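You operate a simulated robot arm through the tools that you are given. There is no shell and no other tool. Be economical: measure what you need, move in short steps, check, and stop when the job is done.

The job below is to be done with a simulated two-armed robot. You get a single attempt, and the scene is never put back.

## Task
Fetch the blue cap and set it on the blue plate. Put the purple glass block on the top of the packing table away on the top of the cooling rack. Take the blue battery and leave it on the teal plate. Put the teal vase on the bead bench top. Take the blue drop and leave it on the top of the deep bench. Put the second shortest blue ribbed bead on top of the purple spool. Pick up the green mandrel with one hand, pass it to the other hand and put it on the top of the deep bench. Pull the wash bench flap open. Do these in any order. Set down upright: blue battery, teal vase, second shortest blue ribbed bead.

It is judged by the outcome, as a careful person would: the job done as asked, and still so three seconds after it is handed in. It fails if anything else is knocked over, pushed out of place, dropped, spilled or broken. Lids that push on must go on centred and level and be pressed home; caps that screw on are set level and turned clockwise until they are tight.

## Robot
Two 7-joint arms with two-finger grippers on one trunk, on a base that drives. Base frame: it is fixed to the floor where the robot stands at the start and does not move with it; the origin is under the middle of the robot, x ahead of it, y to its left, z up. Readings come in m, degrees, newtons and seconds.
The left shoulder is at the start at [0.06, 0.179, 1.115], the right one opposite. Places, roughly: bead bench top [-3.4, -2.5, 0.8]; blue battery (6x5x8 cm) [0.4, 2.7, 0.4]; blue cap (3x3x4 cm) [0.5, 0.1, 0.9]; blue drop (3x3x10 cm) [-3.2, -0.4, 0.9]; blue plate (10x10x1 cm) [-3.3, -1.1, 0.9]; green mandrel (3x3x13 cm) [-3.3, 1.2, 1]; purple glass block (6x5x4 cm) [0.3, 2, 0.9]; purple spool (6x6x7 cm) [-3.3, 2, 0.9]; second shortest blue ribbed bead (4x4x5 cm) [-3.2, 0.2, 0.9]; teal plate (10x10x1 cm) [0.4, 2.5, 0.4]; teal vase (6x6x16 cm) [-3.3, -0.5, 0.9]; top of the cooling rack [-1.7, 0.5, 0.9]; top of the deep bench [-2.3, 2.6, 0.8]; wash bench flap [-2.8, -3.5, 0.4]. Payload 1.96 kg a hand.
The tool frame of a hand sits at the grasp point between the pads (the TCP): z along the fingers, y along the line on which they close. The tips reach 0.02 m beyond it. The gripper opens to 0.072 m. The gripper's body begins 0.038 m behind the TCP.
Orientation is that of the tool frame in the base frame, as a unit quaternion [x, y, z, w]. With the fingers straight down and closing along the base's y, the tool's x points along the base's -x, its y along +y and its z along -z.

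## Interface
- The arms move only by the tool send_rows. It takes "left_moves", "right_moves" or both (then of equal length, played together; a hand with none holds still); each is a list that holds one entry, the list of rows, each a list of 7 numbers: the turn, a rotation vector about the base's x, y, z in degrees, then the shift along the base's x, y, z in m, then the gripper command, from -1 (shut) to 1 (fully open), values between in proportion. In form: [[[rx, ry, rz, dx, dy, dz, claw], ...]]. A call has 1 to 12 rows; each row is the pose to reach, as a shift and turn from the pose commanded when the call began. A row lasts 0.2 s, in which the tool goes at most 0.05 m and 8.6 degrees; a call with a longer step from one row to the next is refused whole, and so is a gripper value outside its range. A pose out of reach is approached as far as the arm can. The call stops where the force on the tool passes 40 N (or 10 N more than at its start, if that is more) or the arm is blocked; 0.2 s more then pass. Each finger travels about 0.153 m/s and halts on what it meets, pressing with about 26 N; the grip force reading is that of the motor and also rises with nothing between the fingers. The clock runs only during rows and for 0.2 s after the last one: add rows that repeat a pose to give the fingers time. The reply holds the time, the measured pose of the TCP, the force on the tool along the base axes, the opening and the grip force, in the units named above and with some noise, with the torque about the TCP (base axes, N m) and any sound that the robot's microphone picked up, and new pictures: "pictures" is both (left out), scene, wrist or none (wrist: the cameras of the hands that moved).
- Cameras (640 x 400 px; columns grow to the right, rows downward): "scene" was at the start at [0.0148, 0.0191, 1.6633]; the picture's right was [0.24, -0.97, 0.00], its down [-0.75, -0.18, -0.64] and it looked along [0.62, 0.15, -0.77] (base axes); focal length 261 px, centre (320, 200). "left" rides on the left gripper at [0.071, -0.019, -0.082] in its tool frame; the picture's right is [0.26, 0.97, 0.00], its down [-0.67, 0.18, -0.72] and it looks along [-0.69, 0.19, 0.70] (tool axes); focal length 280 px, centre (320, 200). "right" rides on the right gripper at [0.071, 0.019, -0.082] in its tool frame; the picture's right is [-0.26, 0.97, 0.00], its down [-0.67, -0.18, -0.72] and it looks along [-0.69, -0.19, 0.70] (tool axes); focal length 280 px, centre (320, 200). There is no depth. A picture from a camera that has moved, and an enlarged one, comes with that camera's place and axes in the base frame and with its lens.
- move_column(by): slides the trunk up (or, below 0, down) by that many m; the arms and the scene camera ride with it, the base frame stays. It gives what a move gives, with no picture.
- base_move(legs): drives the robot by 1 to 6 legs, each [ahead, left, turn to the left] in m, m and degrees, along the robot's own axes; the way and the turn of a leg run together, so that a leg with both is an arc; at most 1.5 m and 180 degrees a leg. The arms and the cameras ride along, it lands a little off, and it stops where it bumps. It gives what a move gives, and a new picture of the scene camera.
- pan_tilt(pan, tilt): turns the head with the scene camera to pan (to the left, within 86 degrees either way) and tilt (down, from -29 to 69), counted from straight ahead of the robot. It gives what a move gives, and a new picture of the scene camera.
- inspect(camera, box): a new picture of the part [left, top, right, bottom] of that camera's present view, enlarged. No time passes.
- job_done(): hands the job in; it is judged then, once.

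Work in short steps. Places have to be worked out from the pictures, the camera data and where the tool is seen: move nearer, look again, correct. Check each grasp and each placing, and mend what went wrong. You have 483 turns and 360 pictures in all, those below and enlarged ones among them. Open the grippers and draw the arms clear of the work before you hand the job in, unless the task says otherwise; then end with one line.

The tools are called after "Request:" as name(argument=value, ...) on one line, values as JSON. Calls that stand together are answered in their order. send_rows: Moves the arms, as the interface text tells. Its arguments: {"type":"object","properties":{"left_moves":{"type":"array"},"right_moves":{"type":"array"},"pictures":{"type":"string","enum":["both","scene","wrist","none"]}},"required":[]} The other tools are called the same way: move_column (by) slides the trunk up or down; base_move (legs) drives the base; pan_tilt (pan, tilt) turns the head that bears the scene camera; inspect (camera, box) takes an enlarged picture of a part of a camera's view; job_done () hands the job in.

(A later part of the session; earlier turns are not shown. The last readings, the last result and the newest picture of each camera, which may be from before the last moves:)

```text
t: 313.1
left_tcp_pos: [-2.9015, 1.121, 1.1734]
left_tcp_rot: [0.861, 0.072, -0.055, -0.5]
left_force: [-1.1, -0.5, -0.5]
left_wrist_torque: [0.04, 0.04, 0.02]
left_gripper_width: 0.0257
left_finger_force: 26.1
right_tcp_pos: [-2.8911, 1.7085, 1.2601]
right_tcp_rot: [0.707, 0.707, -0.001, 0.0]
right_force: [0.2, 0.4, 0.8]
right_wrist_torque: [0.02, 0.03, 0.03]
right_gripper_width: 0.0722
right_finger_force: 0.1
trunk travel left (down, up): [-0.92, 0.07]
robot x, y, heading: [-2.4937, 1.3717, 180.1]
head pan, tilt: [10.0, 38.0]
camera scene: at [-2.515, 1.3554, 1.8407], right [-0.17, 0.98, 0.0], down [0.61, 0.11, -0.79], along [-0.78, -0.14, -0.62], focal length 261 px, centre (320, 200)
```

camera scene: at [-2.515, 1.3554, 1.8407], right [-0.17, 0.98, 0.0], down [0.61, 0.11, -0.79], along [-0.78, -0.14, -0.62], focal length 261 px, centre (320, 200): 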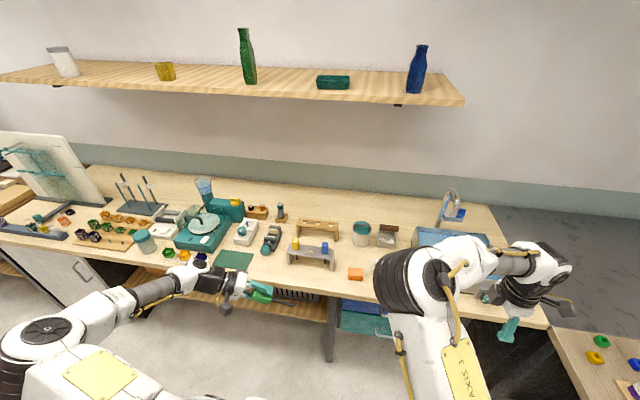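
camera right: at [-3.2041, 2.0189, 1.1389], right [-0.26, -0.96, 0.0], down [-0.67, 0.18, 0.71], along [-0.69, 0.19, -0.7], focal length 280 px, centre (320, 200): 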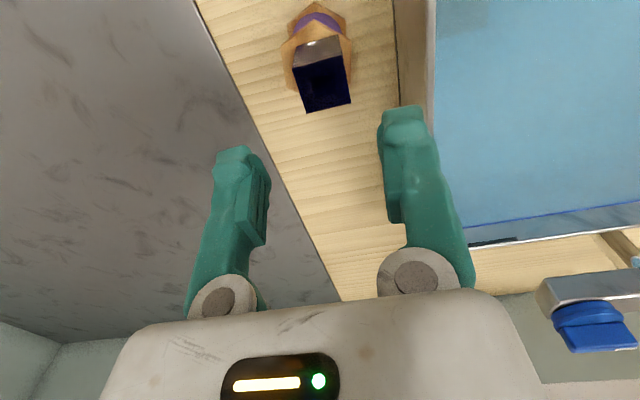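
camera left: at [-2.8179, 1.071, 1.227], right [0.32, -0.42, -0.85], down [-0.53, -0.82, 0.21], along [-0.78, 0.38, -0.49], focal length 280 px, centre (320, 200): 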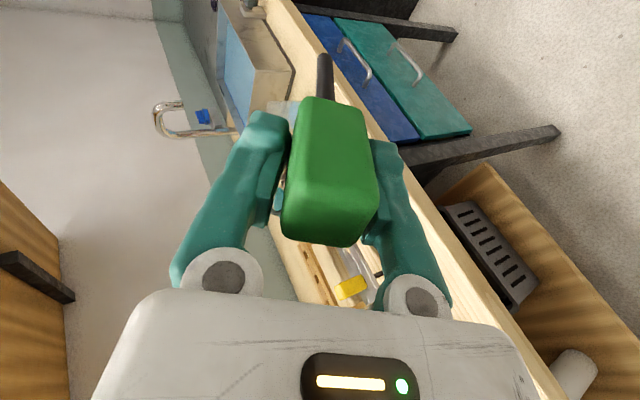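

I slide the left hand (mandrel pointing right) under and in front toward the right hand, at lower height.

Request:
send_rows(left_moves=[[[0, 0, 0, 0, 0.02, -0.03, -1], [0, 0, 0, 0, 0.05, -0.06, -1], [0, 0, 0, 0, 0.09, -0.075, -1], [0, 0, 0, 0, 0.13, -0.075, -1], [0, 0, 0, 0, 0.17, -0.075, -1], [0, 0, 0, 0, 0.21, -0.075, -1], [0, 0, 0, 0, 0.25, -0.075, -1], [0, 0, 0, 0, 0.29, -0.075, -1], [0, 0, 0, 0, 0.33, -0.075, -1], [0, 0, 0, 0, 0.36, -0.075, -1], [0, 0, 0, 0, 0.36, -0.075, -1]]])

```text
t: 315.6
left_tcp_pos: [-2.9008, 1.4813, 1.0969]
left_tcp_rot: [0.861, 0.072, -0.054, -0.5]
left_force: [0.2, 0.2, -0.3]
left_wrist_torque: [-0.01, -0.01, 0.01]
left_gripper_width: 0.0258
left_finger_force: 25.9
right_tcp_pos: [-2.8923, 1.7074, 1.2606]
right_tcp_rot: [0.707, 0.707, 0.0, 0.0]
right_force: [0.3, -0.9, -0.1]
right_wrist_torque: [0.01, 0.03, 0.01]
right_gripper_width: 0.0719
right_finger_force: 0.0
trunk travel left (down, up): [-0.92, 0.07]
robot x, y, heading: [-2.488, 1.3675, 180.0]
head pan, tilt: [10.0, 38.0]
camera scene: at [-2.5148, 1.3543, 1.8407], right [-0.17, 0.98, 0.0], down [0.61, 0.11, -0.79], along [-0.78, -0.14, -0.62], focal length 261 px, centre (320, 200)
camera left: at [-2.819, 1.4331, 1.1521], right [0.32, -0.43, -0.84], down [-0.53, -0.82, 0.21], along [-0.78, 0.38, -0.49], focal length 280 px, centre (320, 200)
```

scene: 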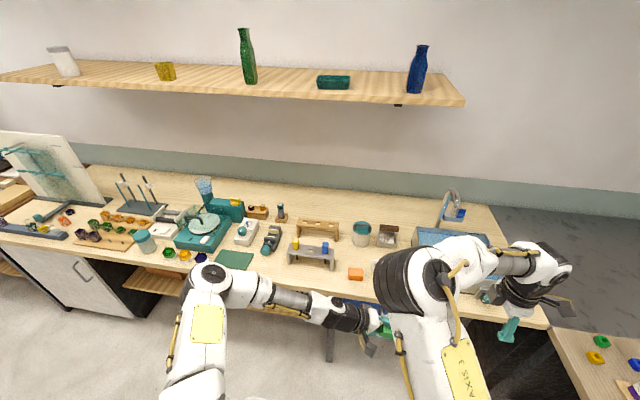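
left: 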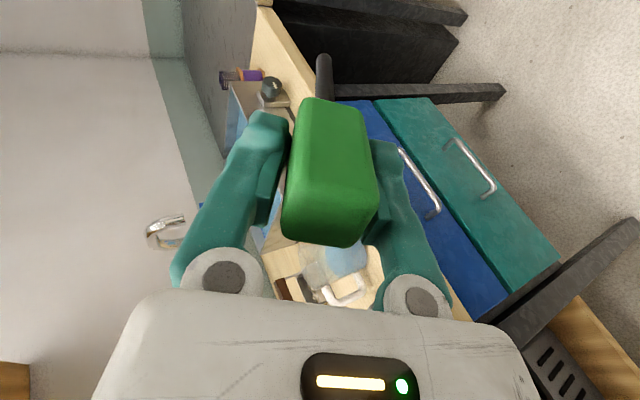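

Good. I lower the right hand in place first, watching its elbow against the left arm.

Request:
send_rows(right_moves=[[[0, 0, 0, 0, 0, -0.03, 1], [0, 0, 0, 0, 0, -0.06, 1], [0, 0, 0, 0, 0, -0.09, 1], [0, 0, 0, 0, 0, -0.12, 1], [0, 0, 0, 0, 0, -0.12, 1]]], pictures="scene")

```text
t: 316.8
left_tcp_pos: [-2.9018, 1.4804, 1.098]
left_tcp_rot: [0.861, 0.072, -0.055, -0.5]
left_force: [0.3, -0.1, -0.9]
left_wrist_torque: [-0.01, 0.0, 0.0]
left_gripper_width: 0.0258
left_finger_force: 25.7
right_tcp_pos: [-2.8911, 1.7087, 1.1387]
right_tcp_rot: [0.707, 0.707, -0.001, 0.001]
right_force: [0.6, 1.0, 0.1]
right_wrist_torque: [-0.01, 0.0, 0.02]
right_gripper_width: 0.0719
right_finger_force: 0.0
trunk travel left (down, up): [-0.92, 0.07]
robot x, y, heading: [-2.4901, 1.3733, 180.0]
head pan, tilt: [10.0, 38.0]
camera scene: at [-2.5146, 1.3548, 1.8407], right [-0.17, 0.98, 0.0], down [0.61, 0.11, -0.79], along [-0.78, -0.14, -0.62], focal length 261 px, centre (320, 200)
```

scene: 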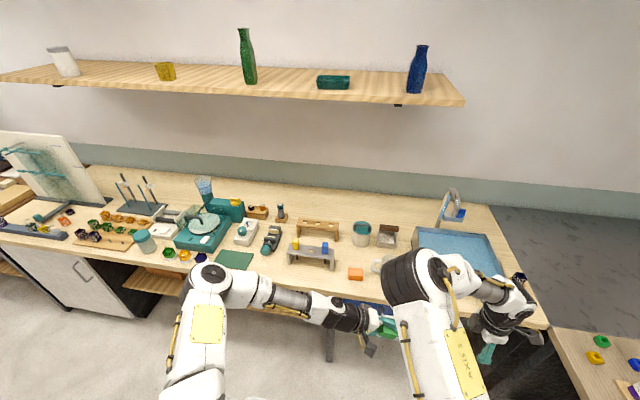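

Elbow stays high, clear. Now the right hand comes over the rod (y 1.555) and I look before lowering.

Request:
send_rows(right_moves=[[[0, 0, 0, -0.005, -0.03, 0.01, 1], [0, 0, 0, -0.01, -0.06, 0.01, 1], [0, 0, 0, -0.015, -0.09, 0.01, 1], [0, 0, 0, -0.02, -0.12, 0.01, 1], [0, 0, 0, -0.024, -0.145, 0.01, 1], [0, 0, 0, -0.024, -0.145, 0.01, 1]]])

```text
t: 318.1
left_tcp_pos: [-2.9009, 1.4817, 1.0981]
left_tcp_rot: [0.861, 0.072, -0.055, -0.5]
left_force: [0.4, 0.7, -1.1]
left_wrist_torque: [-0.04, 0.02, 0.0]
left_gripper_width: 0.0257
left_finger_force: 26.4
right_tcp_pos: [-2.9179, 1.5637, 1.149]
right_tcp_rot: [0.708, 0.707, -0.001, 0.0]
right_force: [-0.4, -0.3, -0.3]
right_wrist_torque: [-0.03, -0.01, -0.03]
right_gripper_width: 0.0719
right_finger_force: 0.0
trunk travel left (down, up): [-0.92, 0.07]
robot x, y, heading: [-2.4895, 1.3686, 180.0]
head pan, tilt: [10.0, 38.0]
camera scene: at [-2.5152, 1.3561, 1.8407], right [-0.17, 0.98, 0.0], down [0.61, 0.11, -0.79], along [-0.78, -0.14, -0.62], focal length 261 px, centre (320, 200)
camera right: at [-2.8977, 1.6336, 1.2297], right [0.96, -0.26, 0.0], down [-0.18, -0.67, 0.72], along [-0.19, -0.69, -0.7], focal length 280 px, centre (320, 200)
```

scene: 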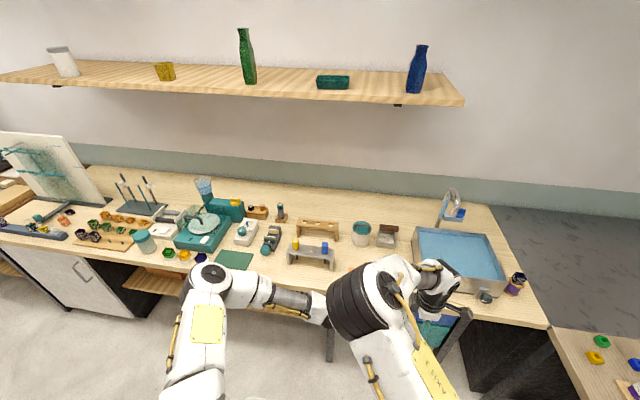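
right: 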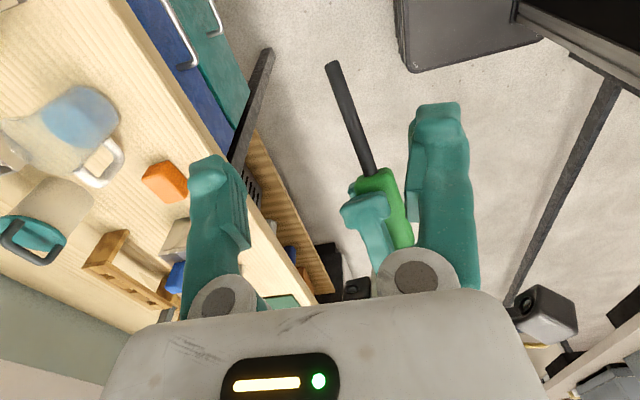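

The rod is clearly seen: mid about [-2.903, 1.553, 1.068]. I shift and lower the right hand over it.

Request:
send_rows(right_moves=[[[0, 0, 0, 0.008, 0, 0, 1], [0, 0, 0, 0.015, -0.004, 0, 1], [0, 0, 0, 0.015, -0.006, -0.03, 1], [0, 0, 0, 0.015, -0.006, -0.06, 1], [0, 0, 0, 0.015, -0.006, -0.08, 1], [0, 0, 0, 0.015, -0.006, -0.08, 1]]], pictures="wrist")

```text
t: 319.6
left_tcp_pos: [-2.9013, 1.4806, 1.098]
left_tcp_rot: [0.861, 0.072, -0.054, -0.5]
left_force: [-0.5, -0.5, -1.1]
left_wrist_torque: [0.04, -0.02, 0.02]
left_gripper_width: 0.0257
left_finger_force: 26.2
right_tcp_pos: [-2.9008, 1.5575, 1.0686]
right_tcp_rot: [0.707, 0.707, -0.001, 0.0]
right_force: [0.0, 0.0, 0.2]
right_wrist_torque: [-0.01, 0.02, -0.03]
right_gripper_width: 0.072
right_finger_force: 0.2
trunk travel left (down, up): [-0.92, 0.07]
robot x, y, heading: [-2.4882, 1.3711, 180.0]
head pan, tilt: [10.0, 38.0]
camera right: at [-2.8819, 1.6265, 1.1498], right [0.97, -0.26, 0.0], down [-0.18, -0.67, 0.72], along [-0.19, -0.69, -0.7], focal length 280 px, centre (320, 200)
```

right: 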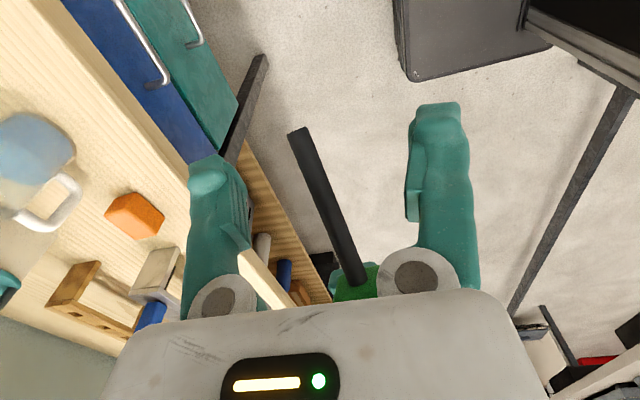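

The rod passes right through the TCP. I close the right fingers on it.

Request:
send_rows(right_moves=[[[0, 0, 0, 0, 0, 0, 0.3], [0, 0, 0, 0, 0, 0, -0.5], [0, 0, 0, 0, 0, 0, -1], [0, 0, 0, 0, 0, 0, -1]]], pictures="wrist")

```text
t: 320.6
left_tcp_pos: [-2.9007, 1.4817, 1.099]
left_tcp_rot: [0.861, 0.072, -0.054, -0.5]
left_force: [10.3, 0.2, 0.1]
left_wrist_torque: [0.03, -0.42, -0.73]
left_gripper_width: 0.0255
left_finger_force: 26.2
right_tcp_pos: [-2.9017, 1.5576, 1.0689]
right_tcp_rot: [0.707, 0.707, -0.001, 0.0]
right_force: [-11.1, -0.4, 0.2]
right_wrist_torque: [0.05, 0.14, -0.09]
right_gripper_width: 0.0085
right_finger_force: 26.2
trunk travel left (down, up): [-0.92, 0.07]
robot x, y, heading: [-2.4884, 1.3697, 179.8]
head pan, tilt: [10.0, 38.0]
camera right: at [-2.8823, 1.6265, 1.1502], right [0.97, -0.26, 0.0], down [-0.18, -0.67, 0.72], along [-0.19, -0.69, -0.7], focal length 280 px, centre (320, 200)
```

right: 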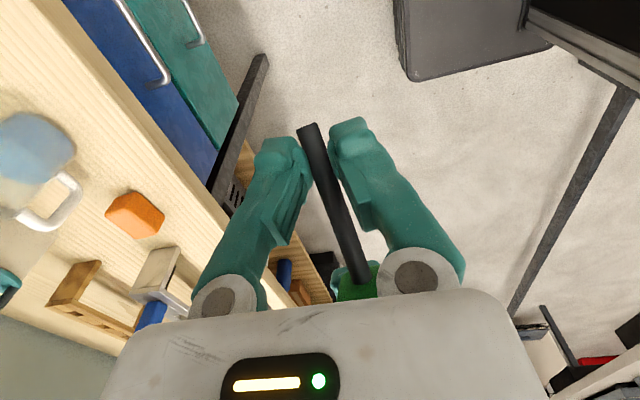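

Right holds the rod (8.5 mm). I open the left hand and draw it back along its own axis.

Request:
send_rows(left_moves=[[[0, 0, 0, 0, 0, 0, 0], [0, 0, 0, 0, 0, 0, 0.6], [0, 0, 0, 0, 0, 0, 0.6], [0, 0, 0, 0.005, -0.026, 0.015, 0.6], [0, 0, 0, 0.01, -0.052, 0.03, 0.6], [0, 0, 0, 0.01, -0.095, 0.045, 0.6], [0, 0, 0, 0.01, -0.14, 0.05, 0.6], [0, 0, 0, 0.01, -0.185, 0.05, 0.6], [0, 0, 0, 0.01, -0.23, 0.05, 0.6], [0, 0, 0, 0.01, -0.27, 0.05, 0.6], [0, 0, 0, 0.01, -0.31, 0.05, 0.6]]], pictures="scene")

Request:
inspect(camera="right", box=[0, 0, 640, 400])

```text
t: 322.9
left_tcp_pos: [-2.8901, 1.1691, 1.1465]
left_tcp_rot: [0.861, 0.072, -0.055, -0.5]
left_force: [0.6, -0.2, -1.2]
left_wrist_torque: [0.0, -0.01, -0.01]
left_gripper_width: 0.0576
left_finger_force: 0.1
right_tcp_pos: [-2.9012, 1.5565, 1.0693]
right_tcp_rot: [0.707, 0.707, -0.001, 0.001]
right_force: [-0.5, 0.9, -0.1]
right_wrist_torque: [0.04, -0.01, -0.02]
right_gripper_width: 0.0081
right_finger_force: 26.2
trunk travel left (down, up): [-0.92, 0.07]
robot x, y, heading: [-2.4922, 1.3675, 179.9]
head pan, tilt: [10.0, 38.0]
camera scene: at [-2.5147, 1.3541, 1.8406], right [-0.17, 0.98, 0.0], down [0.61, 0.11, -0.79], along [-0.78, -0.14, -0.62], focal length 261 px, centre (320, 200)
```

scene: 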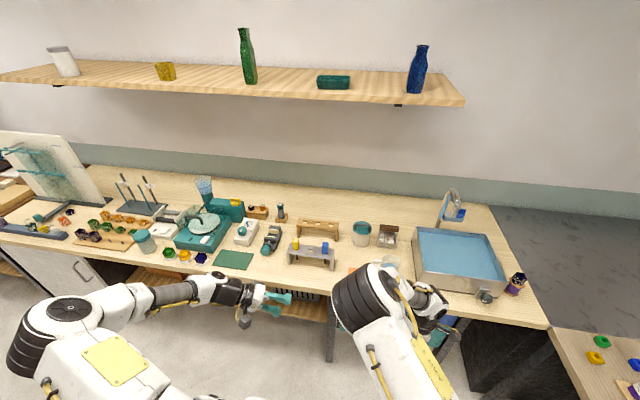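

```text
1.00 times, centred on (320, 200) of right (not enlarged: the box is as wide or as high as the picture)
camera zoom: at [-2.8817, 1.6261, 1.1503], right [0.97, -0.26, 0.0], down [-0.18, -0.67, 0.72], along [-0.19, -0.69, -0.7], focal length 280 px, centre (320, 200)
```

zoom: 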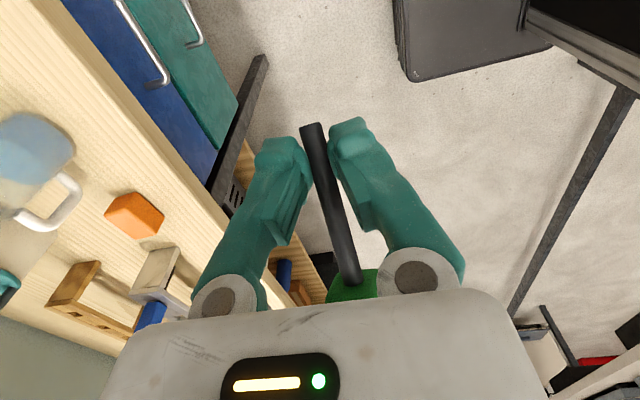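

Hand-over done; the right hand holds it. I restore the left hand tool-down and tilt the right tool 38° so the mandrel lies almost level (handle slightly low), raising it a bit.

Request:
send_rows(left_moves=[[[-7.6, -0.83, -1.1, 0, 0, 0, 0.6], [-15.2, -1.66, -2.2, 0, 0, 0, 0.6], [-22.8, -2.5, -3.3, 0, 0, 0, 0.6], [-30.4, -3.3, -4.4, 0, 0, 0, 0.6], [-38, -4.2, -5.5, 0, 0, 0, 0.6], [-45.4, -5, -6.6, 0, 0, 0, 0.6], [-52.8, -5.8, -7.6, 0, 0, 0, 0.6], [-60.2, -6.6, -8.7, 0, 0, 0, 0.6]]], right_moves=[[[4.75, 0, 0, 0, 0.005, 0.01, -1], [9.5, 0, 0, 0, 0.01, 0.02, -1], [14.25, 0, 0, 0, 0.015, 0.03, -1], [19, 0, 0, 0, 0.02, 0.04, -1], [23.75, 0, 0, 0, 0.025, 0.05, -1], [28.5, 0, 0, 0, 0.03, 0.06, -1], [33.25, 0, 0, 0, 0.035, 0.06, -1], [38, 0, 0, 0, 0.04, 0.06, -1]]], pictures="scene")

Request:
inspect(camera="right", box=[0, 0, 640, 400])

```text
t: 324.8
left_tcp_pos: [-2.8922, 1.1725, 1.1492]
left_tcp_rot: [1.0, 0.0, 0.0, 0.003]
left_force: [-0.5, -0.2, -0.3]
left_wrist_torque: [-0.02, 0.0, -0.02]
left_gripper_width: 0.0576
left_finger_force: 0.0
right_tcp_pos: [-2.9013, 1.5991, 1.1287]
right_tcp_rot: [0.669, 0.668, 0.229, -0.23]
right_force: [0.6, 0.2, 0.1]
right_wrist_torque: [0.01, 0.0, 0.01]
right_gripper_width: 0.0081
right_finger_force: 25.7
trunk travel left (down, up): [-0.92, 0.07]
robot x, y, heading: [-2.4889, 1.3684, 179.6]
head pan, tilt: [10.0, 38.0]
camera scene: at [-2.5151, 1.3566, 1.8407], right [-0.17, 0.98, 0.0], down [0.61, 0.11, -0.79], along [-0.78, -0.14, -0.62], focal length 261 px, centre (320, 200)
```

scene: 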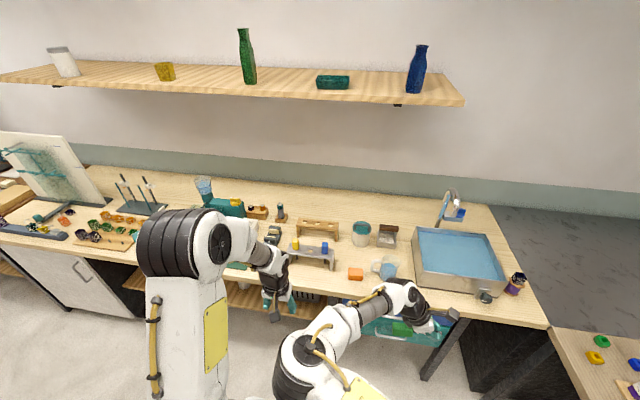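

```text
1.00 times, centred on (320, 200) of right (not enlarged: the box is as wide or as high as the picture)
camera zoom: at [-2.8819, 1.6035, 1.2366], right [0.96, -0.21, -0.16], down [-0.18, -0.97, 0.15], along [-0.19, -0.12, -0.98], focal length 280 px, centre (320, 200)
```

zoom: 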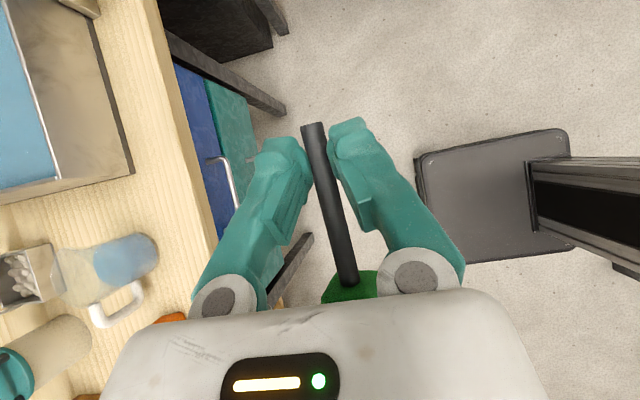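

Now I turn to the deep bench and go to its right-front free strip (about x -1.80…-1.56).

Request:
base_move(legs=[[0, 0, -90], [0, -0.58, 0]])

Request:
pan_tilt(pan=-15, tilt=42)

```text
t: 331.9
left_tcp_pos: [-2.1109, 1.7733, 1.1484]
left_tcp_rot: [0.71, -0.704, 0.0, -0.001]
left_force: [-0.4, 0.3, -0.2]
left_wrist_torque: [0.02, -0.03, 0.02]
left_gripper_width: 0.0578
left_finger_force: 0.1
right_tcp_pos: [-1.6849, 1.788, 1.1292]
right_tcp_rot: [0.946, 0.005, 0.324, -0.002]
right_force: [0.1, 0.4, -0.4]
right_wrist_torque: [-0.01, -0.05, -0.02]
right_gripper_width: 0.008
right_finger_force: 26.0
trunk travel left (down, up): [-0.92, 0.07]
robot x, y, heading: [-1.903, 1.3702, 90.6]
head pan, tilt: [10.0, 38.0]
camera scene: at [-1.9251, 1.3999, 1.8406], right [0.98, 0.18, 0.0], down [0.11, -0.61, -0.79], along [-0.14, 0.77, -0.62], focal length 261 px, centre (320, 200)
```

scene: 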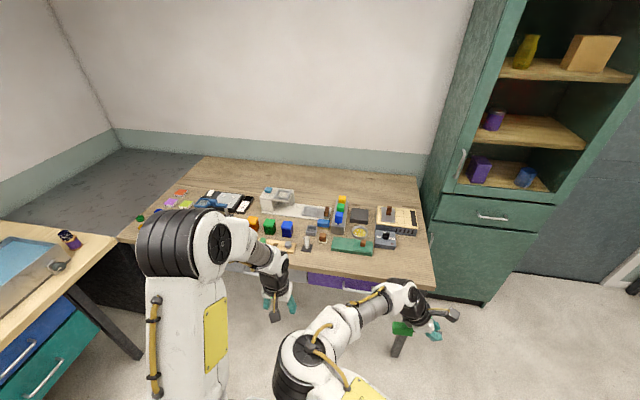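

```text
t: 332.8
left_tcp_pos: [-2.1104, 1.7728, 1.1484]
left_tcp_rot: [0.71, -0.704, 0.0, 0.001]
left_force: [-0.4, 0.0, 0.8]
left_wrist_torque: [0.0, 0.0, -0.02]
left_gripper_width: 0.0581
left_finger_force: 0.0
right_tcp_pos: [-1.6847, 1.7889, 1.1291]
right_tcp_rot: [0.946, 0.005, 0.325, -0.002]
right_force: [-0.3, -0.2, -0.9]
right_wrist_torque: [0.0, -0.06, -0.01]
right_gripper_width: 0.0078
right_finger_force: 26.1
trunk travel left (down, up): [-0.92, 0.07]
robot x, y, heading: [-1.9078, 1.372, 90.6]
head pan, tilt: [-15.0, 42.0]
camera scene: at [-1.8872, 1.396, 1.8347], right [0.97, -0.25, 0.0], down [-0.17, -0.65, -0.74], along [0.18, 0.72, -0.67], focal length 261 px, centre (320, 200)
```

scene: 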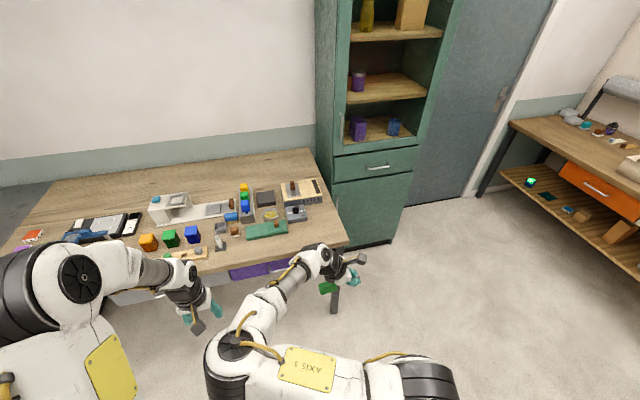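

Free strip confirmed around [-1.70, 2.24]. I drive ahead 0.45 m.

Request:
base_move(legs=[[0.45, 0, -0.6]])

Request:
pan_tilt(pan=-20, tilt=55)

Request:
inspect(camera="right", box=[0, 0, 640, 400])

```text
t: 335.5
left_tcp_pos: [-2.1062, 2.2227, 1.1473]
left_tcp_rot: [-0.706, 0.708, 0.001, -0.001]
left_force: [0.5, -0.6, 0.0]
left_wrist_torque: [0.01, 0.05, -0.01]
left_gripper_width: 0.0575
left_finger_force: 0.1
right_tcp_pos: [-1.6796, 2.2321, 1.1305]
right_tcp_rot: [0.946, -0.002, 0.325, 0.0]
right_force: [-0.2, 0.0, -0.4]
right_wrist_torque: [-0.01, -0.05, 0.03]
right_gripper_width: 0.0081
right_finger_force: 26.5
trunk travel left (down, up): [-0.92, 0.07]
robot x, y, heading: [-1.9096, 1.8223, 89.7]
head pan, tilt: [-15.0, 42.0]
camera scene: at [-1.8882, 1.8423, 1.8348], right [0.96, -0.26, 0.0], down [-0.18, -0.65, -0.74], along [0.2, 0.72, -0.67], focal length 261 px, centre (320, 200)
```

scene: 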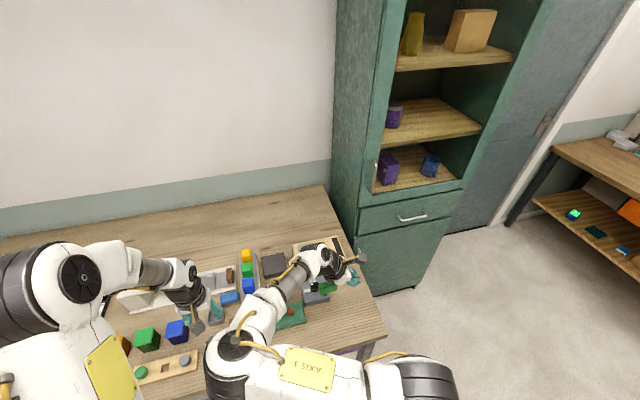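

```text
t: 336.2
left_tcp_pos: [-2.1062, 2.2245, 1.148]
left_tcp_rot: [-0.706, 0.708, 0.0, -0.001]
left_force: [0.8, -0.7, 0.4]
left_wrist_torque: [-0.01, 0.01, 0.0]
left_gripper_width: 0.0579
left_finger_force: 0.0
right_tcp_pos: [-1.6798, 2.2346, 1.1289]
right_tcp_rot: [0.946, -0.001, 0.325, 0.001]
right_force: [0.0, -0.1, -0.5]
right_wrist_torque: [-0.05, -0.02, 0.01]
right_gripper_width: 0.0079
right_finger_force: 25.8
trunk travel left (down, up): [-0.92, 0.07]
robot x, y, heading: [-1.9104, 1.8225, 89.8]
head pan, tilt: [-20.0, 55.0]
camera scene: at [-1.8852, 1.8318, 1.817], right [0.94, -0.35, 0.0], down [-0.28, -0.77, -0.57], along [0.2, 0.54, -0.82], focal length 261 px, centre (320, 200)
```

scene: 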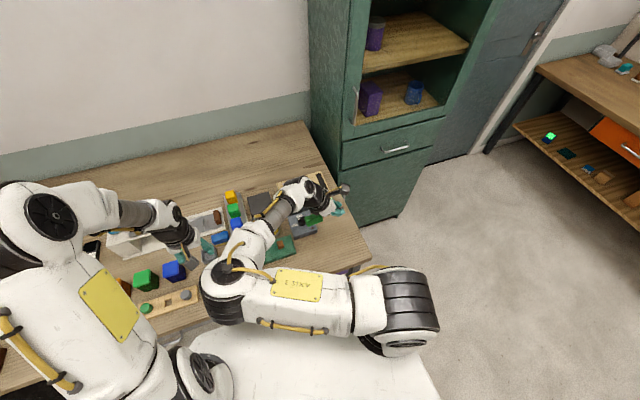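

```text
1.00 times, centred on (320, 200) of right (not enlarged: the box is as wide or as high as the picture)
camera zoom: at [-1.6738, 2.2134, 1.2364], right [-0.21, -0.96, -0.16], down [-0.97, 0.19, 0.15], along [-0.12, 0.19, -0.98], focal length 280 px, centre (320, 200)
```

zoom: 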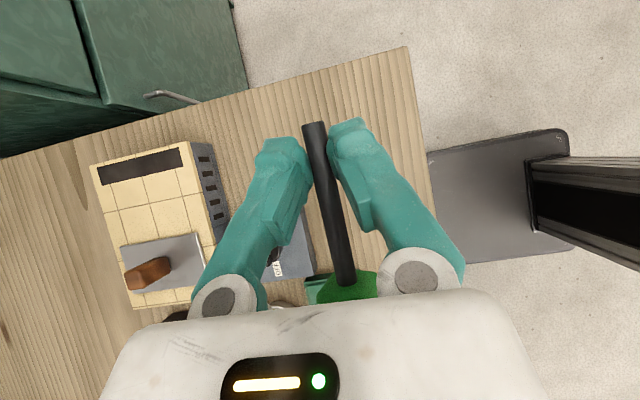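

Free area verified. I move the mandrel to [-1.655, 2.205] and lower to z≈0.905.

Request:
send_rows(right_moves=[[[0, 0, 0, 0.012, -0.014, -0.02, -1], [0, 0, 0, 0.025, -0.028, -0.05, -1], [0, 0, 0, 0.025, -0.028, -0.09, -1], [0, 0, 0, 0.025, -0.028, -0.13, -1], [0, 0, 0, 0.025, -0.028, -0.17, -1], [0, 0, 0, 0.025, -0.028, -0.2, -1], [0, 0, 0, 0.025, -0.028, -0.225, -1], [0, 0, 0, 0.025, -0.028, -0.225, -1]]])

```text
t: 337.7
left_tcp_pos: [-2.1078, 2.2245, 1.1463]
left_tcp_rot: [-0.706, 0.708, 0.0, -0.001]
left_force: [-0.1, -0.3, -0.2]
left_wrist_torque: [-0.03, 0.0, -0.02]
left_gripper_width: 0.0578
left_finger_force: 0.0
right_tcp_pos: [-1.7246, 2.2393, 0.9409]
right_tcp_rot: [0.968, -0.015, 0.249, -0.036]
right_force: [0.4, 0.3, -1.3]
right_wrist_torque: [-0.01, -0.05, 0.03]
right_gripper_width: 0.0077
right_finger_force: 25.2
trunk travel left (down, up): [-0.92, 0.07]
robot x, y, heading: [-1.9102, 1.8208, 90.0]
head pan, tilt: [-20.0, 55.0]
stopped in row 7 (right hand): the arm was blocked; the commanded pose is now the measured one
camera scene: at [-1.8855, 1.8312, 1.817], right [0.94, -0.35, 0.0], down [-0.28, -0.77, -0.57], along [0.2, 0.54, -0.82], focal length 261 px, centre (320, 200)
camera right: at [-1.7012, 2.2105, 1.0445], right [-0.24, -0.95, -0.2], down [-0.93, 0.17, 0.31], along [-0.26, 0.26, -0.93], focal length 280 px, centre (320, 200)
```

scene: 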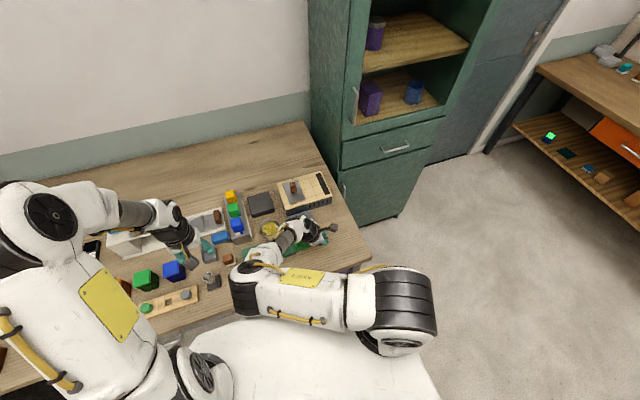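
right: 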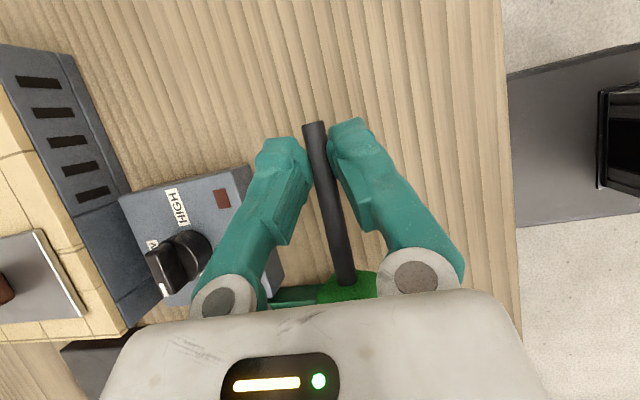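

The arm hit a limit; everything is clear. I shift with the base (7 cm right, 3 cm back) and lower with the trunk.

Request:
base_move(legs=[[-0.03, -0.07, 0]])

Request:
move_column(by=-0.05)

Request:
inspect(camera="right", box=[0, 0, 640, 400])

Request:
inspect(camera="scene", box=[240, 180, 400, 280])

```text
t: 338.8
left_tcp_pos: [-2.0398, 2.1963, 1.1475]
left_tcp_rot: [-0.705, 0.709, 0.0, 0.0]
left_force: [-0.2, 0.6, -0.3]
left_wrist_torque: [-0.01, -0.04, 0.0]
left_gripper_width: 0.0574
left_finger_force: 0.1
right_tcp_pos: [-1.6559, 2.2101, 0.9416]
right_tcp_rot: [0.967, -0.017, 0.251, -0.035]
right_force: [-0.6, 0.9, -0.3]
right_wrist_torque: [0.0, -0.04, -0.01]
right_gripper_width: 0.0082
right_finger_force: 25.8
trunk travel left (down, up): [-0.92, 0.07]
robot x, y, heading: [-1.8396, 1.7963, 89.5]
head pan, tilt: [-20.0, 55.0]
camera scene: at [-1.8195, 1.803, 1.817], right [0.94, -0.35, 0.0], down [-0.28, -0.77, -0.57], along [0.2, 0.54, -0.82], focal length 261 px, centre (320, 200)
```

scene: 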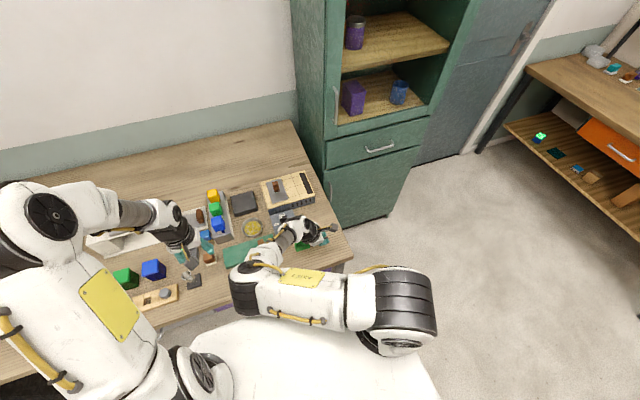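

```text
t: 339.7
left_tcp_pos: [-2.037, 2.1953, 1.0988]
left_tcp_rot: [-0.706, 0.708, 0.001, -0.001]
left_force: [-0.4, -0.4, 0.0]
left_wrist_torque: [0.01, -0.03, -0.02]
left_gripper_width: 0.0575
left_finger_force: 0.0
right_tcp_pos: [-1.6536, 2.2098, 0.8912]
right_tcp_rot: [0.968, -0.017, 0.25, -0.035]
right_force: [0.2, -0.9, 0.3]
right_wrist_torque: [-0.01, -0.02, -0.03]
right_gripper_width: 0.0083
right_finger_force: 26.3
trunk travel left (down, up): [-0.87, 0.12]
robot x, y, heading: [-1.841, 1.7894, 89.5]
head pan, tilt: [-20.0, 55.0]
```

```text
1.00 times, centred on (320, 200) of right (not enlarged: the box is as wide or as high as the picture)
camera zoom: at [-1.6315, 2.1804, 0.9946], right [-0.24, -0.95, -0.2], down [-0.93, 0.17, 0.31], along [-0.26, 0.26, -0.93], focal length 280 px, centre (320, 200)
```

zoom: 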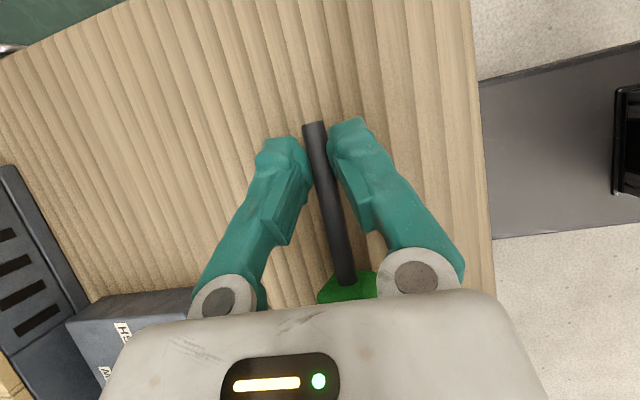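

```text
4.00 times, centred on (320, 230) of scene
camera zoom: at [-1.8158, 1.8008, 1.767], right [0.94, -0.35, 0.0], down [-0.28, -0.77, -0.57], along [0.2, 0.54, -0.82], focal length 1043 px, centre (320, 80)
```

zoom: 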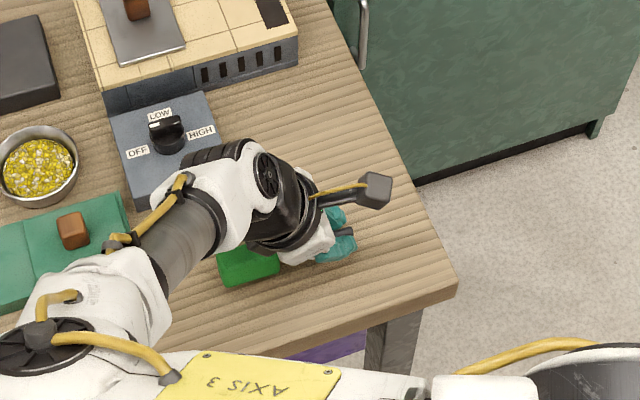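

Clear all round. I lower 2 cm more with the trunk.

Request:
move_column(by=-0.02)

```text
t: 340.4
left_tcp_pos: [-2.0373, 2.194, 1.0784]
left_tcp_rot: [-0.706, 0.708, 0.001, -0.001]
left_force: [-0.3, 0.1, 0.0]
left_wrist_torque: [-0.03, -0.02, -0.04]
left_gripper_width: 0.0575
left_finger_force: 0.2
right_tcp_pos: [-1.6533, 2.2083, 0.8711]
right_tcp_rot: [0.967, -0.016, 0.25, -0.037]
right_force: [1.8, -2.5, 10.0]
right_wrist_torque: [0.05, 0.44, 0.13]
right_gripper_width: 0.0082
right_finger_force: 26.3
trunk travel left (down, up): [-0.85, 0.14]
robot x, y, heading: [-1.8391, 1.79, 89.9]
head pan, tilt: [-20.0, 55.0]
```

The handle touches the bench (moment confirms). I open gently and withdraw up along the tool axis.

Request:
send_rows(right_moves=[[[0, 0, 0, 0, 0, 0, -0.6], [0, 0, 0, 0, 0, 0, -0.2], [0, 0, 0, 0, 0, 0, 0.2], [0, 0, 0, 0, 0, 0, 0.3], [0, 0, 0, -0.01, 0, 0.02, 0.3], [0, 0, 0, -0.02, 0, 0.05, 0.3], [0, 0, 0, -0.02, 0, 0.09, 0.3], [0, 0, 0, -0.02, 0, 0.13, 0.3], [0, 0, 0, -0.02, 0, 0.17, 0.3]]])

```text
t: 342.4
left_tcp_pos: [-2.0373, 2.1948, 1.077]
left_tcp_rot: [-0.706, 0.708, 0.001, 0.0]
left_force: [0.1, -0.5, 0.0]
left_wrist_torque: [-0.03, 0.06, 0.0]
left_gripper_width: 0.0576
left_finger_force: 0.0
right_tcp_pos: [-1.6749, 2.2083, 1.0421]
right_tcp_rot: [0.968, -0.015, 0.25, -0.035]
right_force: [0.2, 0.0, 0.6]
right_wrist_torque: [-0.02, -0.01, 0.02]
right_gripper_width: 0.047
right_finger_force: 0.1
trunk travel left (down, up): [-0.85, 0.14]
robot x, y, heading: [-1.8392, 1.7933, 89.9]
head pan, tilt: [-20.0, 55.0]
camera scene: at [-1.8156, 1.8002, 1.7469], right [0.94, -0.35, 0.0], down [-0.28, -0.77, -0.57], along [0.2, 0.54, -0.82], focal length 261 px, centre (320, 200)
camera right: at [-1.6527, 2.1794, 1.1456], right [-0.24, -0.95, -0.2], down [-0.93, 0.17, 0.31], along [-0.26, 0.26, -0.93], focal length 280 px, centre (320, 200)
```

scene: 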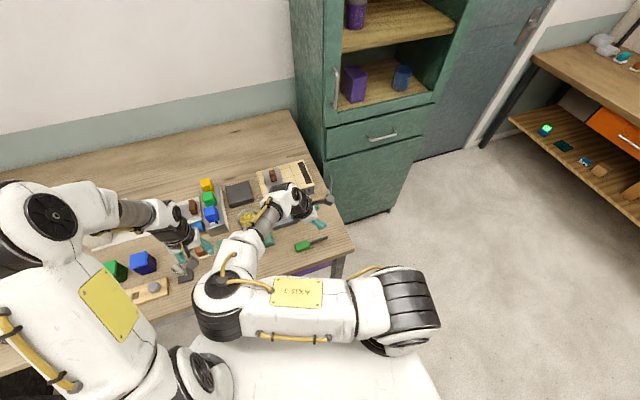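
right: 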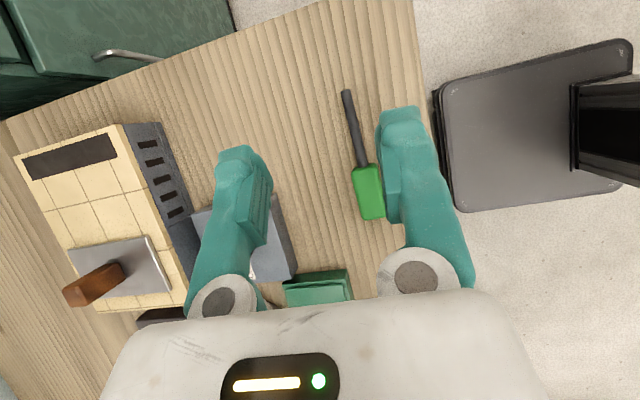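

The mandrel lies on the deep bench, handed over as asked. I level the right tool, back off, and head for the battery shelf.

Request:
send_rows(right_moves=[[[0, 7.25, 0, 0, -0.01, 0.02, 0.3], [0, 14.5, 0, 0, -0.02, 0.04, 0.3], [0, 21.75, 0, 0, -0.03, 0.06, 0.3], [0, 29, 0, 0, -0.04, 0.08, 1], [0, 29, 0, 0, -0.04, 0.08, 1]]], pictures="none")

Request:
base_move(legs=[[-0.3, 0, 0], [0, 0, -90], [1.2, 0, 0]])

Request:
pan_tilt(pan=25, tilt=25)

```text
t: 343.6
left_tcp_pos: [-2.0378, 2.1949, 1.0777]
left_tcp_rot: [-0.706, 0.709, 0.0, -0.001]
left_force: [0.1, 0.3, 0.5]
left_wrist_torque: [0.0, 0.01, -0.01]
left_gripper_width: 0.0575
left_finger_force: 0.1
right_tcp_pos: [-1.6728, 2.1696, 1.121]
right_tcp_rot: [0.999, -0.025, -0.001, -0.03]
right_force: [0.0, 0.2, 0.0]
right_wrist_torque: [0.05, 0.0, -0.02]
right_gripper_width: 0.0716
right_finger_force: 0.0
trunk travel left (down, up): [-0.85, 0.14]
robot x, y, heading: [-1.8399, 1.793, 89.8]
head pan, tilt: [-20.0, 55.0]
```

```text
t: 355.1
left_tcp_pos: [-0.2411, 1.6621, 1.0781]
left_tcp_rot: [0.008, 1.0, 0.001, 0.0]
left_force: [0.7, -0.4, 0.9]
left_wrist_torque: [-0.01, -0.02, 0.01]
left_gripper_width: 0.0574
left_finger_force: 0.1
right_tcp_pos: [-0.269, 1.2994, 1.1218]
right_tcp_rot: [-0.685, 0.728, -0.021, 0.022]
right_force: [-0.2, 0.2, 0.1]
right_wrist_torque: [-0.02, -0.05, -0.01]
right_gripper_width: 0.0719
right_finger_force: 0.2
trunk travel left (down, up): [-0.85, 0.14]
robot x, y, heading: [-0.6447, 1.4674, -1.1]
head pan, tilt: [-20.0, 55.0]
camera scene: at [-0.6372, 1.447, 1.747], right [-0.36, -0.93, 0.0], down [-0.76, 0.29, -0.57], along [0.54, -0.21, -0.82], focal length 261 px, centre (320, 200)
```

scene: 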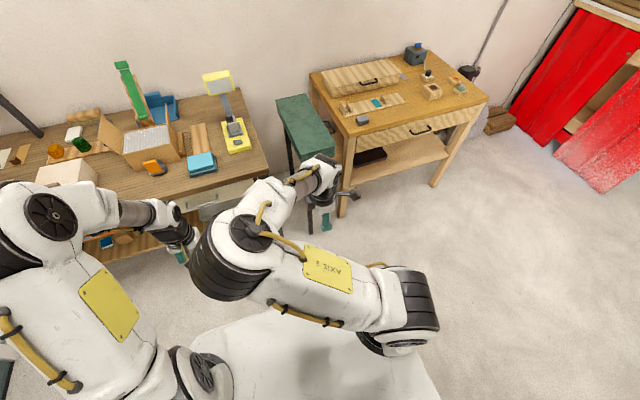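

```text
t: 356.3
left_tcp_pos: [-0.2395, 1.6629, 1.0778]
left_tcp_rot: [0.008, 1.0, 0.001, -0.001]
left_force: [0.7, -0.6, -0.1]
left_wrist_torque: [0.01, 0.03, -0.01]
left_gripper_width: 0.0572
left_finger_force: 0.1
right_tcp_pos: [-0.2701, 1.3004, 1.1205]
right_tcp_rot: [-0.685, 0.728, -0.02, 0.023]
right_force: [0.2, -0.8, -1.0]
right_wrist_torque: [-0.05, 0.03, 0.0]
right_gripper_width: 0.072
right_finger_force: 0.2
trunk travel left (down, up): [-0.85, 0.14]
robot x, y, heading: [-0.6457, 1.4724, -1.1]
head pan, tilt: [25.0, 25.0]
camera scene: at [-0.6201, 1.5101, 1.7909], right [0.41, -0.91, 0.0], down [-0.39, -0.17, -0.91], along [0.83, 0.37, -0.42], focal length 261 px, centre (320, 200)
```

scene: 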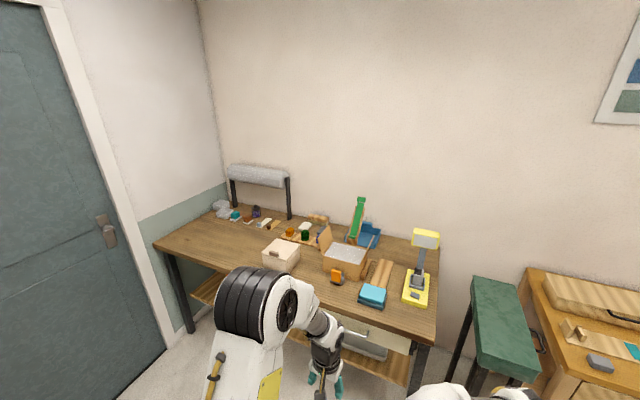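

I strafe left 0.93 m (to y≈2.4), square up, then lower the trunk in stages to see under the table.

Request:
base_move(legs=[[0, 0.93, 1.1]])

Request:
move_column(by=-0.4)

Request:
pan_tilt(pan=10, tilt=30)

```text
t: 361.1
left_tcp_pos: [-0.2415, 2.5918, 1.0764]
left_tcp_rot: [-0.005, 1.0, 0.001, -0.001]
left_force: [-0.1, 0.6, 0.0]
left_wrist_torque: [0.0, -0.02, -0.02]
left_gripper_width: 0.0575
left_finger_force: 0.0
right_tcp_pos: [-0.2619, 2.2288, 1.1212]
right_tcp_rot: [-0.693, 0.72, -0.021, 0.023]
right_force: [0.9, 0.3, -0.3]
right_wrist_torque: [0.01, 0.01, 0.0]
right_gripper_width: 0.0717
right_finger_force: 0.1
trunk travel left (down, up): [-0.85, 0.14]
robot x, y, heading: [-0.6385, 2.3884, 0.4]
head pan, tilt: [25.0, 25.0]
camera scene: at [-0.6174, 2.4289, 1.791], right [0.43, -0.9, 0.0], down [-0.38, -0.18, -0.91], along [0.82, 0.39, -0.42], focal length 261 px, centre (320, 200)
```

scene: 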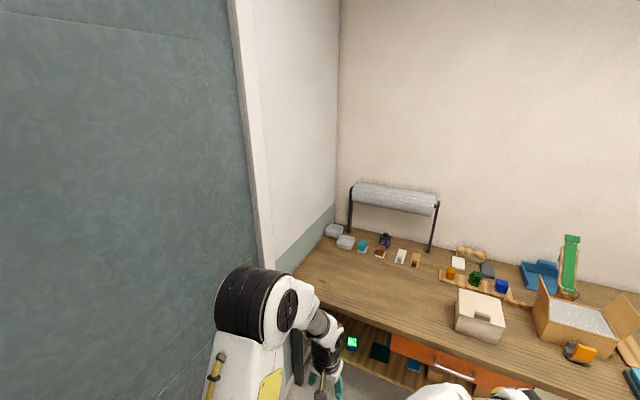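

```text
t: 364.9
left_tcp_pos: [-0.2413, 2.5907, 0.6781]
left_tcp_rot: [-0.005, 1.0, 0.001, 0.001]
left_force: [-0.9, -0.3, -0.4]
left_wrist_torque: [0.0, -0.03, -0.01]
left_gripper_width: 0.0575
left_finger_force: 0.2
right_tcp_pos: [-0.2609, 2.2287, 0.7205]
right_tcp_rot: [-0.693, 0.72, -0.021, 0.023]
right_force: [-0.1, 0.2, -0.2]
right_wrist_torque: [0.03, 0.0, 0.0]
right_gripper_width: 0.0719
right_finger_force: 0.1
trunk travel left (down, up): [-0.45, 0.54]
robot x, y, heading: [-0.6413, 2.3903, 0.3]
head pan, tilt: [25.0, 25.0]
```

```text
t: 365.7
left_tcp_pos: [-0.2415, 2.5911, 0.6784]
left_tcp_rot: [-0.005, 1.0, 0.001, 0.001]
left_force: [0.1, -0.3, 0.3]
left_wrist_torque: [0.0, 0.01, -0.01]
left_gripper_width: 0.0577
left_finger_force: 0.1
right_tcp_pos: [-0.2619, 2.2286, 0.7211]
right_tcp_rot: [-0.694, 0.72, -0.021, 0.023]
right_force: [0.4, -0.3, -0.4]
right_wrist_torque: [0.02, 0.03, -0.01]
right_gripper_width: 0.0723
right_finger_force: 0.1
trunk travel left (down, up): [-0.45, 0.54]
robot x, y, heading: [-0.6393, 2.3878, 0.5]
head pan, tilt: [10.0, 30.0]
camera scene: at [-0.6117, 2.4063, 1.383], right [0.18, -0.98, 0.0], down [-0.49, -0.09, -0.87], along [0.85, 0.16, -0.5], focal length 261 px, centre (320, 200)
```

scene: 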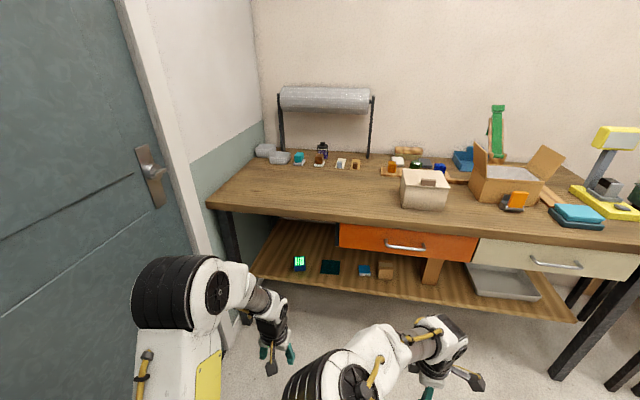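

Battery and teal plate are visible on the shelf; the drawers start further right. I zoom.

Request:
inspect(camera="scene", box=[220, 200, 420, 325])

```text
3.20 times, centred on (320, 262) of scene
camera zoom: at [-0.6117, 2.4063, 1.383], right [0.18, -0.98, 0.0], down [-0.49, -0.09, -0.87], along [0.85, 0.16, -0.5], focal length 834 px, centre (320, 0)
```

zoom: 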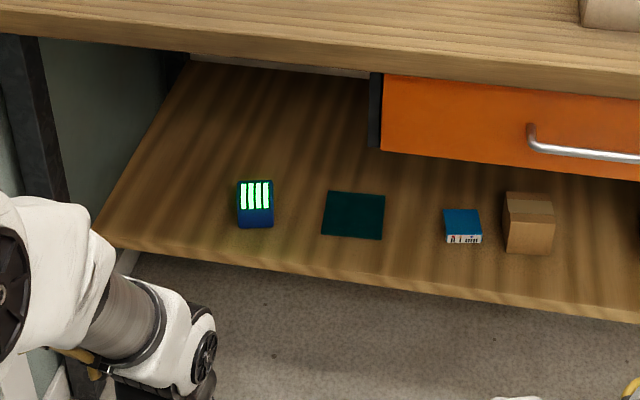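

I pitch the left hand 55° forward here in free space, opening fully, and lower the trunk 0.15 m more.

Request:
send_rows(left_moves=[[[0, -7.9, 0, 0.01, 0, 0, 1], [0, -15.8, 0, 0.02, 0, 0, 1], [0, -23.6, 0, 0.03, 0, 0, 1], [0, -31.5, 0, 0.04, 0, 0, 1], [0, -39.4, 0, 0.05, 0, 0, 1], [0, -47.2, 0, 0.06, 0, 0, 1], [0, -55, 0, 0.07, 0, 0, 1], [0, -55, 0, 0.07, 0, 0, 1]]], pictures="none")

Request:
move_column(by=-0.15)

Request:
inspect(camera="left", box=[0, 0, 640, 400])

Request:
inspect(camera="scene", box=[160, 120, 420, 282])

```text
t: 367.5
left_tcp_pos: [-0.1713, 2.5914, 0.6783]
left_tcp_rot: [-0.004, 0.887, -0.001, 0.462]
left_force: [-0.3, 0.3, -0.9]
left_wrist_torque: [0.0, 0.01, 0.0]
left_gripper_width: 0.0722
left_finger_force: 0.0
right_tcp_pos: [-0.2617, 2.2279, 0.7209]
right_tcp_rot: [-0.694, 0.72, -0.02, 0.023]
right_force: [-0.5, -0.1, 0.6]
right_wrist_torque: [-0.02, 0.02, 0.01]
right_gripper_width: 0.0719
right_finger_force: 0.0
trunk travel left (down, up): [-0.45, 0.54]
robot x, y, heading: [-0.6409, 2.3881, 0.6]
head pan, tilt: [10.0, 30.0]
```

```text
t: 369.2
left_tcp_pos: [-0.1712, 2.5919, 0.5286]
left_tcp_rot: [-0.005, 0.887, -0.001, 0.461]
left_force: [0.7, 0.2, -0.2]
left_wrist_torque: [-0.02, -0.03, 0.01]
left_gripper_width: 0.0719
left_finger_force: 0.0
right_tcp_pos: [-0.2621, 2.2277, 0.5712]
right_tcp_rot: [-0.694, 0.72, -0.021, 0.023]
right_force: [-0.7, -0.2, 0.4]
right_wrist_torque: [-0.01, -0.01, 0.01]
right_gripper_width: 0.0718
right_finger_force: 0.1
trunk travel left (down, up): [-0.3, 0.69]
robot x, y, heading: [-0.6431, 2.3902, 0.4]
head pan, tilt: [10.0, 30.0]
```

```text
1.00 times, centred on (320, 200) of left (not enlarged: the box is as wide or as high as the picture)
camera zoom: at [-0.2784, 2.5714, 0.5158], right [-0.16, 0.96, -0.22], down [-0.2, 0.19, 0.96], along [0.97, 0.2, 0.16], focal length 280 px, centre (320, 200)
```

zoom: 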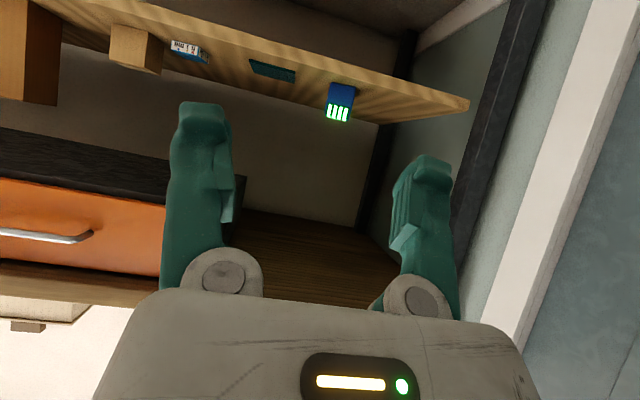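

```text
2.46 times, centred on (290, 201) of scene
camera zoom: at [-0.6118, 2.4061, 1.2331], right [0.18, -0.98, 0.0], down [-0.49, -0.09, -0.87], along [0.85, 0.16, -0.5], focal length 642 px, centre (394, 198)
```

zoom: 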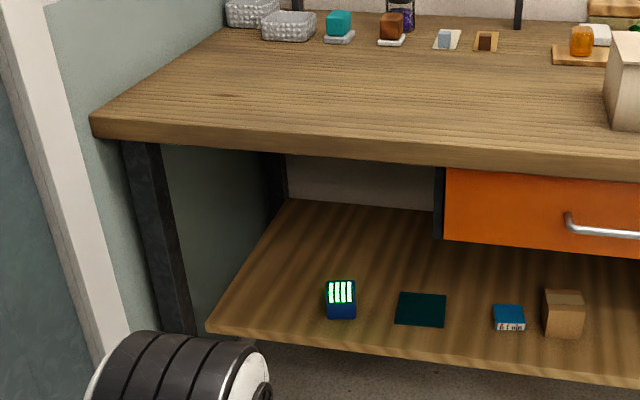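

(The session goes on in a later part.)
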